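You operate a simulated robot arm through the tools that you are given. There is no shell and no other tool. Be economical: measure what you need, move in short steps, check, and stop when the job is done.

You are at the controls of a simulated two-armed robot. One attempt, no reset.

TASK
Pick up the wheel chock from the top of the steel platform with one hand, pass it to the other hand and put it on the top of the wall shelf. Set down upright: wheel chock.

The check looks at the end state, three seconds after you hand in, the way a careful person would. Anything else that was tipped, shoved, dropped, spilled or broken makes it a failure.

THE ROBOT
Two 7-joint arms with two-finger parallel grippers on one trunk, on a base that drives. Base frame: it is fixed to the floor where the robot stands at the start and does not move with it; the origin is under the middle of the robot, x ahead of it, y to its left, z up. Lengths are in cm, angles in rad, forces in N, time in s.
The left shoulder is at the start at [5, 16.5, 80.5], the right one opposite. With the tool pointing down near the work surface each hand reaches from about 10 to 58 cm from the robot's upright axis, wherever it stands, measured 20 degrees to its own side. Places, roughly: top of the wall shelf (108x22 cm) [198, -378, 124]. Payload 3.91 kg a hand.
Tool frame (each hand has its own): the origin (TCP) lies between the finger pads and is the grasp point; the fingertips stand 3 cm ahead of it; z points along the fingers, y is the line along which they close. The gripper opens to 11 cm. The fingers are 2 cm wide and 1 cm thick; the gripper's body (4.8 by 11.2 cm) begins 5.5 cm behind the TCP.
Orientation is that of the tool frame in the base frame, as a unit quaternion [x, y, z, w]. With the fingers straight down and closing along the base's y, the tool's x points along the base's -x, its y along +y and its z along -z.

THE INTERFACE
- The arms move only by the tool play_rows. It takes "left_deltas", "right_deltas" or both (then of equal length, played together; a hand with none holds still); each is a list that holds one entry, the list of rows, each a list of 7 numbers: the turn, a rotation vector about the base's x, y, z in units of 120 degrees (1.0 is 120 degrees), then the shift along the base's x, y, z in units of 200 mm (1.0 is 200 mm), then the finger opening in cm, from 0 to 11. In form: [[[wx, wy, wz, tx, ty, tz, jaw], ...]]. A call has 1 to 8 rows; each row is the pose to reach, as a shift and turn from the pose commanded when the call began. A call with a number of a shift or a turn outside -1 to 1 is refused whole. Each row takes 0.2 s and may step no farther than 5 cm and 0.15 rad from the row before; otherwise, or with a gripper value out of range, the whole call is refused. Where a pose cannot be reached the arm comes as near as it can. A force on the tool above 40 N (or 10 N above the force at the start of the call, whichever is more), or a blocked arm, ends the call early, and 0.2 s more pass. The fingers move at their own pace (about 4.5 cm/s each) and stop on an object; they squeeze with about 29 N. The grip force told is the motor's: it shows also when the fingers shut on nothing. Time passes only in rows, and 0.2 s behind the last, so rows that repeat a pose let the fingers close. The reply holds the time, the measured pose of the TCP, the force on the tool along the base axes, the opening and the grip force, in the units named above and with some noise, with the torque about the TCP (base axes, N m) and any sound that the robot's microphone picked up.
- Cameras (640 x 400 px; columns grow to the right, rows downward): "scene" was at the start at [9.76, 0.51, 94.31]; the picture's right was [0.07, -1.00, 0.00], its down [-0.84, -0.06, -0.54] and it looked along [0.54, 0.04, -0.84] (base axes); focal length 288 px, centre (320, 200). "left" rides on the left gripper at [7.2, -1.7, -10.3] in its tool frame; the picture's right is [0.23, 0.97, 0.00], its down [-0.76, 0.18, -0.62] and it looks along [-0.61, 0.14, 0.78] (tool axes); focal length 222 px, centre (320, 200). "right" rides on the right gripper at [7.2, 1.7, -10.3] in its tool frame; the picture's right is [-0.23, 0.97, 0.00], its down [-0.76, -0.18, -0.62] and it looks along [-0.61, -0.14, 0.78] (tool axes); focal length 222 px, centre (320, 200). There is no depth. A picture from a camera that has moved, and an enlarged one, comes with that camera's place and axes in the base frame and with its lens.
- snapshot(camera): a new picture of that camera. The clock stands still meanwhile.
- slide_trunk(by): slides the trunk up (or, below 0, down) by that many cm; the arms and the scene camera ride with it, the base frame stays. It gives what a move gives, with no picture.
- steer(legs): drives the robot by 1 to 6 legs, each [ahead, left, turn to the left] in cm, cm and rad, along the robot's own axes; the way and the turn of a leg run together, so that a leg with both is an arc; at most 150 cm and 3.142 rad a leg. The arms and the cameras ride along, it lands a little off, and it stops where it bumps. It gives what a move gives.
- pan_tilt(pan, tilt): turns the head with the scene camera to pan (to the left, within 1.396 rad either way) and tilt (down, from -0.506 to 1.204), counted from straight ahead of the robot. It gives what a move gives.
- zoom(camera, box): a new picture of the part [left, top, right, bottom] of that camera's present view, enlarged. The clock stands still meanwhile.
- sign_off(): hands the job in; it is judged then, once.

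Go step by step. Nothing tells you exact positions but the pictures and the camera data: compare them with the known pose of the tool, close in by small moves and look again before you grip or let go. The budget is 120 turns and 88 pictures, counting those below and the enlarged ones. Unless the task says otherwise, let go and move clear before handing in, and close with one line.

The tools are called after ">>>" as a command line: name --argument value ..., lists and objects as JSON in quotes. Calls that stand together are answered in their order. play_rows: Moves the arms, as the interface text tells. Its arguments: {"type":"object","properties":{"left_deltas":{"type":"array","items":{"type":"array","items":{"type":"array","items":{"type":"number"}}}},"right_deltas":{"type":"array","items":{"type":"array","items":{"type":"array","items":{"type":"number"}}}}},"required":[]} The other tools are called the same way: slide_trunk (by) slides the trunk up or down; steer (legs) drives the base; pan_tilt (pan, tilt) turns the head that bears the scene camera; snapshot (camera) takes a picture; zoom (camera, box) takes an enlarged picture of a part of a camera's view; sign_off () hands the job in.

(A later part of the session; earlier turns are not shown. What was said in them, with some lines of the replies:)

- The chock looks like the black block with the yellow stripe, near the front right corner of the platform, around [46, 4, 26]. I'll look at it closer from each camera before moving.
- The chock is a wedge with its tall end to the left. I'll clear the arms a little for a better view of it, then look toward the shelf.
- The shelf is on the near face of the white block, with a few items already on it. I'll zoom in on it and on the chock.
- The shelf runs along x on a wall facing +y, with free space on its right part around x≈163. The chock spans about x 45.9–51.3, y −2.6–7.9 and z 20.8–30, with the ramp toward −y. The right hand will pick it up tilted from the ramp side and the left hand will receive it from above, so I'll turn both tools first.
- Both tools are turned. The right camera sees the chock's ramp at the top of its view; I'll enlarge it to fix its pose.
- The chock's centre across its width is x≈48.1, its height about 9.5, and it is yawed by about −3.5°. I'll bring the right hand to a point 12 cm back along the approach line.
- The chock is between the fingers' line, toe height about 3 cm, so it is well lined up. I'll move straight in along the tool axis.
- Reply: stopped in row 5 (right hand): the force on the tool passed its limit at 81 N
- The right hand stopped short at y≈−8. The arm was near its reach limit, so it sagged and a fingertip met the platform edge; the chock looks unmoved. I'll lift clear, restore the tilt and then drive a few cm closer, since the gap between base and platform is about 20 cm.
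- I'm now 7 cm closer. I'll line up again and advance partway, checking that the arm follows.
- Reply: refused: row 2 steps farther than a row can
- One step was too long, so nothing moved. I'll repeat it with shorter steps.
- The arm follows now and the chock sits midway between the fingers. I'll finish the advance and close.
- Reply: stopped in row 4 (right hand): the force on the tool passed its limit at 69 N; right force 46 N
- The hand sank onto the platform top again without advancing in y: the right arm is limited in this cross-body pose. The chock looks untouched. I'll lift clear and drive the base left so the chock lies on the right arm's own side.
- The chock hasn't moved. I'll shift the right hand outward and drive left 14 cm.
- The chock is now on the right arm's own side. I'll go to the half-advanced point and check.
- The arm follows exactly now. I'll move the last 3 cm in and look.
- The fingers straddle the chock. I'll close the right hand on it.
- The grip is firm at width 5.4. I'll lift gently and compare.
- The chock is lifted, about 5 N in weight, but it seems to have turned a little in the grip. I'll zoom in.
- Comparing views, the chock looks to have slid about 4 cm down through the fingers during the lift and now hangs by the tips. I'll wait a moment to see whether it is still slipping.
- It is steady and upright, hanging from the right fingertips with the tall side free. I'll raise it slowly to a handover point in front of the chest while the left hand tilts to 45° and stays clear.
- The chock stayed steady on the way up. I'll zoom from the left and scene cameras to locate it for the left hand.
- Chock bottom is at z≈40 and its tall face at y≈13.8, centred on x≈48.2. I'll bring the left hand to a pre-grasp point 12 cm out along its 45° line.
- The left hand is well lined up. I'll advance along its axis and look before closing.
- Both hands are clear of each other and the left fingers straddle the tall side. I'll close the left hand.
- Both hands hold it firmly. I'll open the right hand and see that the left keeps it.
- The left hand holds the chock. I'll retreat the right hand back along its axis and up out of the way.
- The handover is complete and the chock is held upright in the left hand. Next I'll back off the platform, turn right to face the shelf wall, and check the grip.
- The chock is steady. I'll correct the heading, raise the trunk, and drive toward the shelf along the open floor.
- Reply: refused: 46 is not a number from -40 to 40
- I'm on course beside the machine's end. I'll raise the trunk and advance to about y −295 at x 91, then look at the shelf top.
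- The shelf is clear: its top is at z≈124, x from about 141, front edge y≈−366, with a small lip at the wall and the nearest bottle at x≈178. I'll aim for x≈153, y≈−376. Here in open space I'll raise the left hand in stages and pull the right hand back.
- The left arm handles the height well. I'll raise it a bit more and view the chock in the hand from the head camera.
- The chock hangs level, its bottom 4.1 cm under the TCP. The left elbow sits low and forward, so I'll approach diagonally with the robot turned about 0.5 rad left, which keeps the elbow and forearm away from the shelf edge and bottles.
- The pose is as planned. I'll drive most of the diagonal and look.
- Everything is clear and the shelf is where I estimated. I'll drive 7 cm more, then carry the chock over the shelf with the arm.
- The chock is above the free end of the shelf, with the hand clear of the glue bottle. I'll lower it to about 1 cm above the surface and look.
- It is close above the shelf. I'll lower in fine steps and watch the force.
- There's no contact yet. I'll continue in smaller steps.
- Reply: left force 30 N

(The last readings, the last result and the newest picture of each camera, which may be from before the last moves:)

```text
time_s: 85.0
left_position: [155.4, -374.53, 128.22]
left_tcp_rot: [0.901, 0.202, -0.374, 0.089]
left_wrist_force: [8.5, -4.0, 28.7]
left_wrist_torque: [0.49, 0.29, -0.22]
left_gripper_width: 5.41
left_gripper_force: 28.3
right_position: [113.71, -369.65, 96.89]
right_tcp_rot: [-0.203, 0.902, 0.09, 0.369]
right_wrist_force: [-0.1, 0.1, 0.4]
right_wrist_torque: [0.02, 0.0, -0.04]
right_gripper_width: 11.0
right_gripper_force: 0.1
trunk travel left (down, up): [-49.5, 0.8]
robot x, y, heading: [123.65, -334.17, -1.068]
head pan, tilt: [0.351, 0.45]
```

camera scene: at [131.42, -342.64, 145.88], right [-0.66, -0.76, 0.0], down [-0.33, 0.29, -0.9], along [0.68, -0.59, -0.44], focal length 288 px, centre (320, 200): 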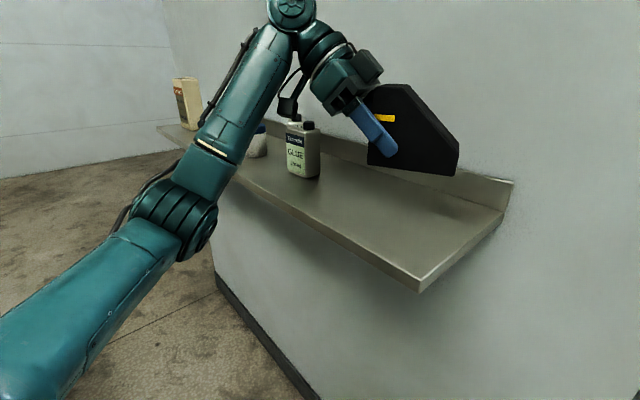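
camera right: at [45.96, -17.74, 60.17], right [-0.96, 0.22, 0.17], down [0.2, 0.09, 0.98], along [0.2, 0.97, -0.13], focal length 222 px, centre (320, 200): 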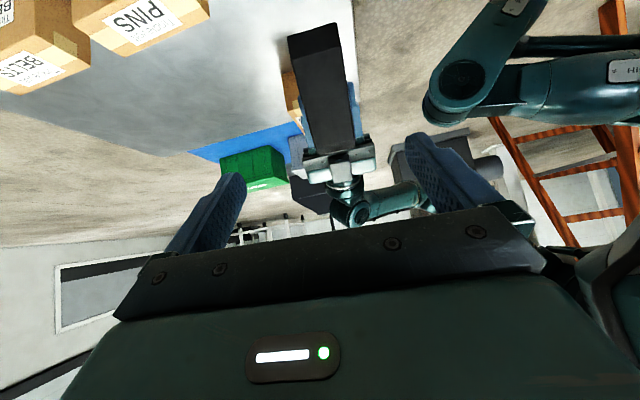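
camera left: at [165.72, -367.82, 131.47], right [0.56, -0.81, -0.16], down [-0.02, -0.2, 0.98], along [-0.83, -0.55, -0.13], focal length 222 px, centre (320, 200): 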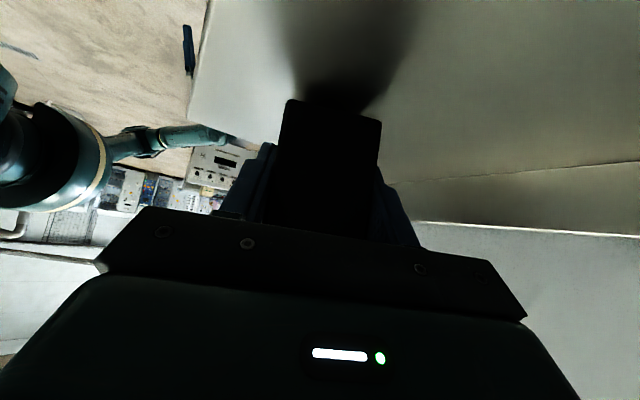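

It is on the shelf and now pressing with about 29 N, so I'll ease up 0.25 cm and open slowly.

>>> play_rows --left_deltas '[[[0, 0, 0, 0, 0, 0.012, 2], [0, 0, 0, 0, 0, 0.012, 2]]]'

>>> zoom --camera "scene" --box '[360, 120, 500, 250]'

```text
time_s: 85.6
left_position: [155.49, -374.57, 128.37]
left_tcp_rot: [0.901, 0.203, -0.374, 0.087]
left_wrist_force: [6.2, -1.5, 25.6]
left_wrist_torque: [0.21, 0.96, 0.22]
left_gripper_width: 5.39
left_gripper_force: 28.3
right_position: [113.66, -369.66, 96.87]
right_tcp_rot: [-0.203, 0.903, 0.09, 0.368]
right_wrist_force: [0.6, 0.1, 0.0]
right_wrist_torque: [-0.01, -0.01, 0.03]
right_gripper_width: 11.0
right_gripper_force: 0.1
trunk travel left (down, up): [-49.5, 0.8]
robot x, y, heading: [122.93, -334.12, -1.066]
head pan, tilt: [0.351, 0.45]
```

```text
3.08 times, centred on (430, 185) of scene
camera zoom: at [131.37, -342.45, 145.9], right [-0.66, -0.76, 0.0], down [-0.33, 0.28, -0.9], along [0.68, -0.59, -0.43], focal length 888 px, centre (-18, 246)
```

zoom: 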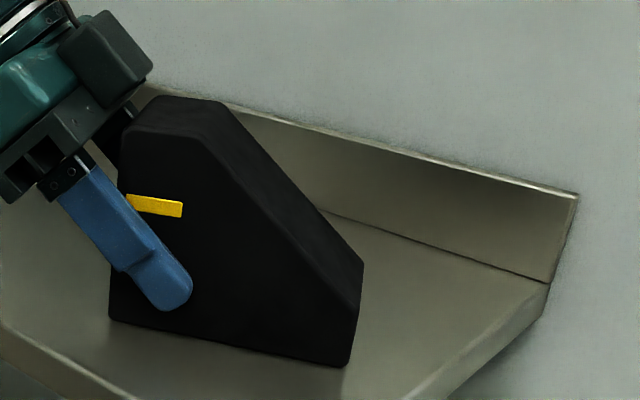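

The chock sits flat on the shelf. I'll ease up a touch more and open slowly.

>>> play_rows --left_deltas '[[[0, 0, 0, 0, 0, 0.008, 2], [0, 0, 0, 0, 0, 0.01, 4.8], [0, 0, 0, 0, 0, 0.01, 5.6], [0, 0, 0, 0, 0, 0.01, 6.4], [0, 0, 0, 0, 0, 0.01, 8], [0, 0, 0, 0, 0, 0.01, 10], [0, 0, 0, 0, 0, 0.01, 11], [0, 0, 0, 0, 0, 0.01, 11]]]'

>>> zoom --camera "scene" --box '[260, 60, 520, 260]'

>>> snapshot --camera "left"

```text
time_s: 87.4
left_position: [155.36, -374.64, 128.34]
left_tcp_rot: [0.902, 0.203, -0.371, 0.084]
left_wrist_force: [0.6, 1.0, 0.3]
left_wrist_torque: [0.02, 0.02, 0.0]
left_gripper_width: 10.99
left_gripper_force: 0.1
right_position: [113.72, -369.74, 96.82]
right_tcp_rot: [-0.203, 0.903, 0.091, 0.369]
right_wrist_force: [0.2, -0.3, 0.2]
right_wrist_torque: [0.0, 0.0, -0.01]
right_gripper_width: 11.0
right_gripper_force: 0.0
trunk travel left (down, up): [-49.5, 0.8]
robot x, y, heading: [123.07, -334.05, -1.069]
head pan, tilt: [0.351, 0.45]
```

```text
2.00 times, centred on (390, 160) of scene
camera zoom: at [131.39, -342.61, 145.88], right [-0.66, -0.76, 0.0], down [-0.33, 0.29, -0.9], along [0.68, -0.59, -0.44], focal length 577 px, centre (180, 280)
```

zoom: 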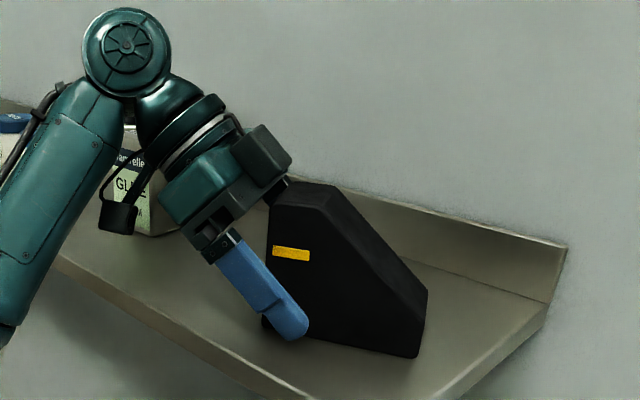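

```text
20 pictures are left
camera left: at [165.82, -367.73, 130.48], right [0.56, -0.81, -0.16], down [-0.02, -0.2, 0.98], along [-0.83, -0.55, -0.13], focal length 222 px, centre (320, 200)
```

left: 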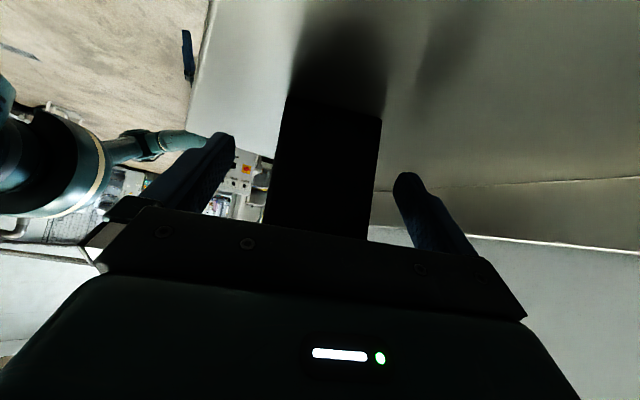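

The chock is released and the fingers are clear on both sides. I'll lift straight up, then withdraw toward the robot.

>>> play_rows --left_deltas '[[[0, 0, 0, 0, 0, 0.05, 11], [0, 0, 0, 0, 0, 0.15, 11], [0, 0, 0, 0, 0, 0.3, 11], [0, 0, 0, 0, 0, 0.48, 11], [0, 0, 0, 0, 0, 0.66, 11], [0, 0, 0, -0.06, 0.12, 0.76, 11], [0, 0, 0, -0.14, 0.28, 0.76, 11], [0, 0, 0, -0.22, 0.44, 0.76, 11]]]'

>>> snapshot --camera "scene"

```text
time_s: 89.2
left_position: [150.86, -365.73, 143.41]
left_tcp_rot: [0.902, 0.203, -0.372, 0.085]
left_wrist_force: [-0.3, 0.4, 0.2]
left_wrist_torque: [0.0, 0.01, 0.01]
left_gripper_width: 11.01
left_gripper_force: 0.1
right_position: [113.74, -369.65, 96.82]
right_tcp_rot: [-0.203, 0.903, 0.091, 0.368]
right_wrist_force: [0.5, 0.1, -0.5]
right_wrist_torque: [0.0, 0.0, 0.0]
right_gripper_width: 11.0
right_gripper_force: 0.1
trunk travel left (down, up): [-49.5, 0.8]
robot x, y, heading: [123.22, -334.26, -1.065]
head pan, tilt: [0.351, 0.45]
```

```text
19 pictures are left
camera scene: at [131.36, -342.55, 145.89], right [-0.66, -0.76, 0.0], down [-0.33, 0.28, -0.9], along [0.68, -0.59, -0.43], focal length 288 px, centre (320, 200)
```

scene: 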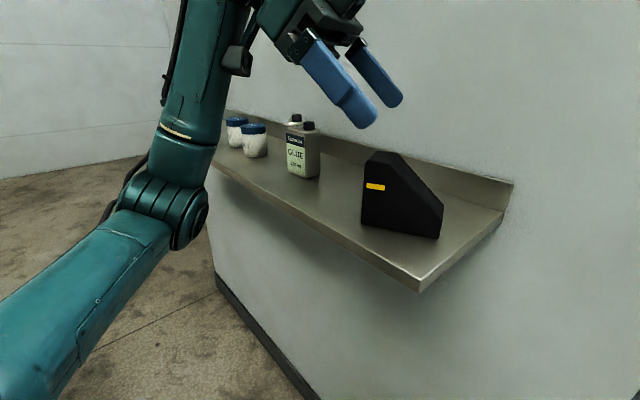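

The chock stands upright and flat on the shelf, and the other items on the shelf are undisturbed. I'll drive back a bit to be fully clear and take one last look.

>>> steer --legs '[[-25, 0, 0]]'

>>> snapshot --camera "scene"

```text
time_s: 91.0
left_position: [138.93, -343.73, 143.45]
left_tcp_rot: [0.902, 0.203, -0.371, 0.085]
left_wrist_force: [0.0, 0.4, 0.0]
left_wrist_torque: [0.0, -0.05, -0.01]
left_gripper_width: 11.01
left_gripper_force: 0.1
right_position: [101.62, -347.99, 96.66]
right_tcp_rot: [-0.204, 0.902, 0.091, 0.369]
right_wrist_force: [0.0, 0.3, 0.5]
right_wrist_torque: [0.01, -0.01, -0.04]
right_gripper_width: 10.98
right_gripper_force: 0.0
trunk travel left (down, up): [-49.5, 0.8]
robot x, y, heading: [111.21, -312.18, -1.069]
head pan, tilt: [0.351, 0.45]
```

```text
18 pictures are left
camera scene: at [119.29, -320.72, 145.89], right [-0.65, -0.76, 0.0], down [-0.33, 0.28, -0.9], along [0.68, -0.59, -0.43], focal length 288 px, centre (320, 200)
```

scene: 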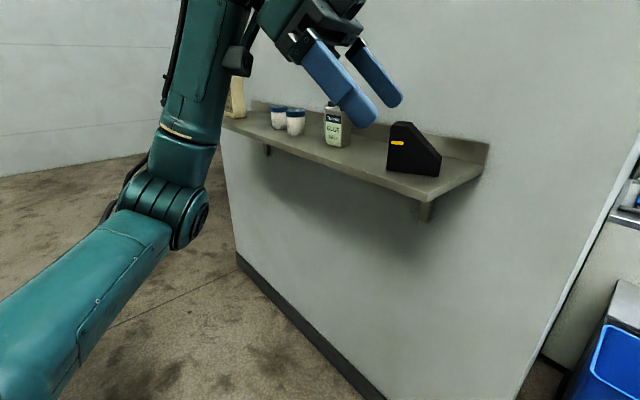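

The chock is upright on the shelf, nothing else was disturbed, and the robot is clear, so I'm handing in.

>>> sign_off

```text
The job is handed in.
```

The wheel chock was picked up with the right hand, passed to the left, and now stands upright on the wall shelf, with both hands clear and the items around it still standing.
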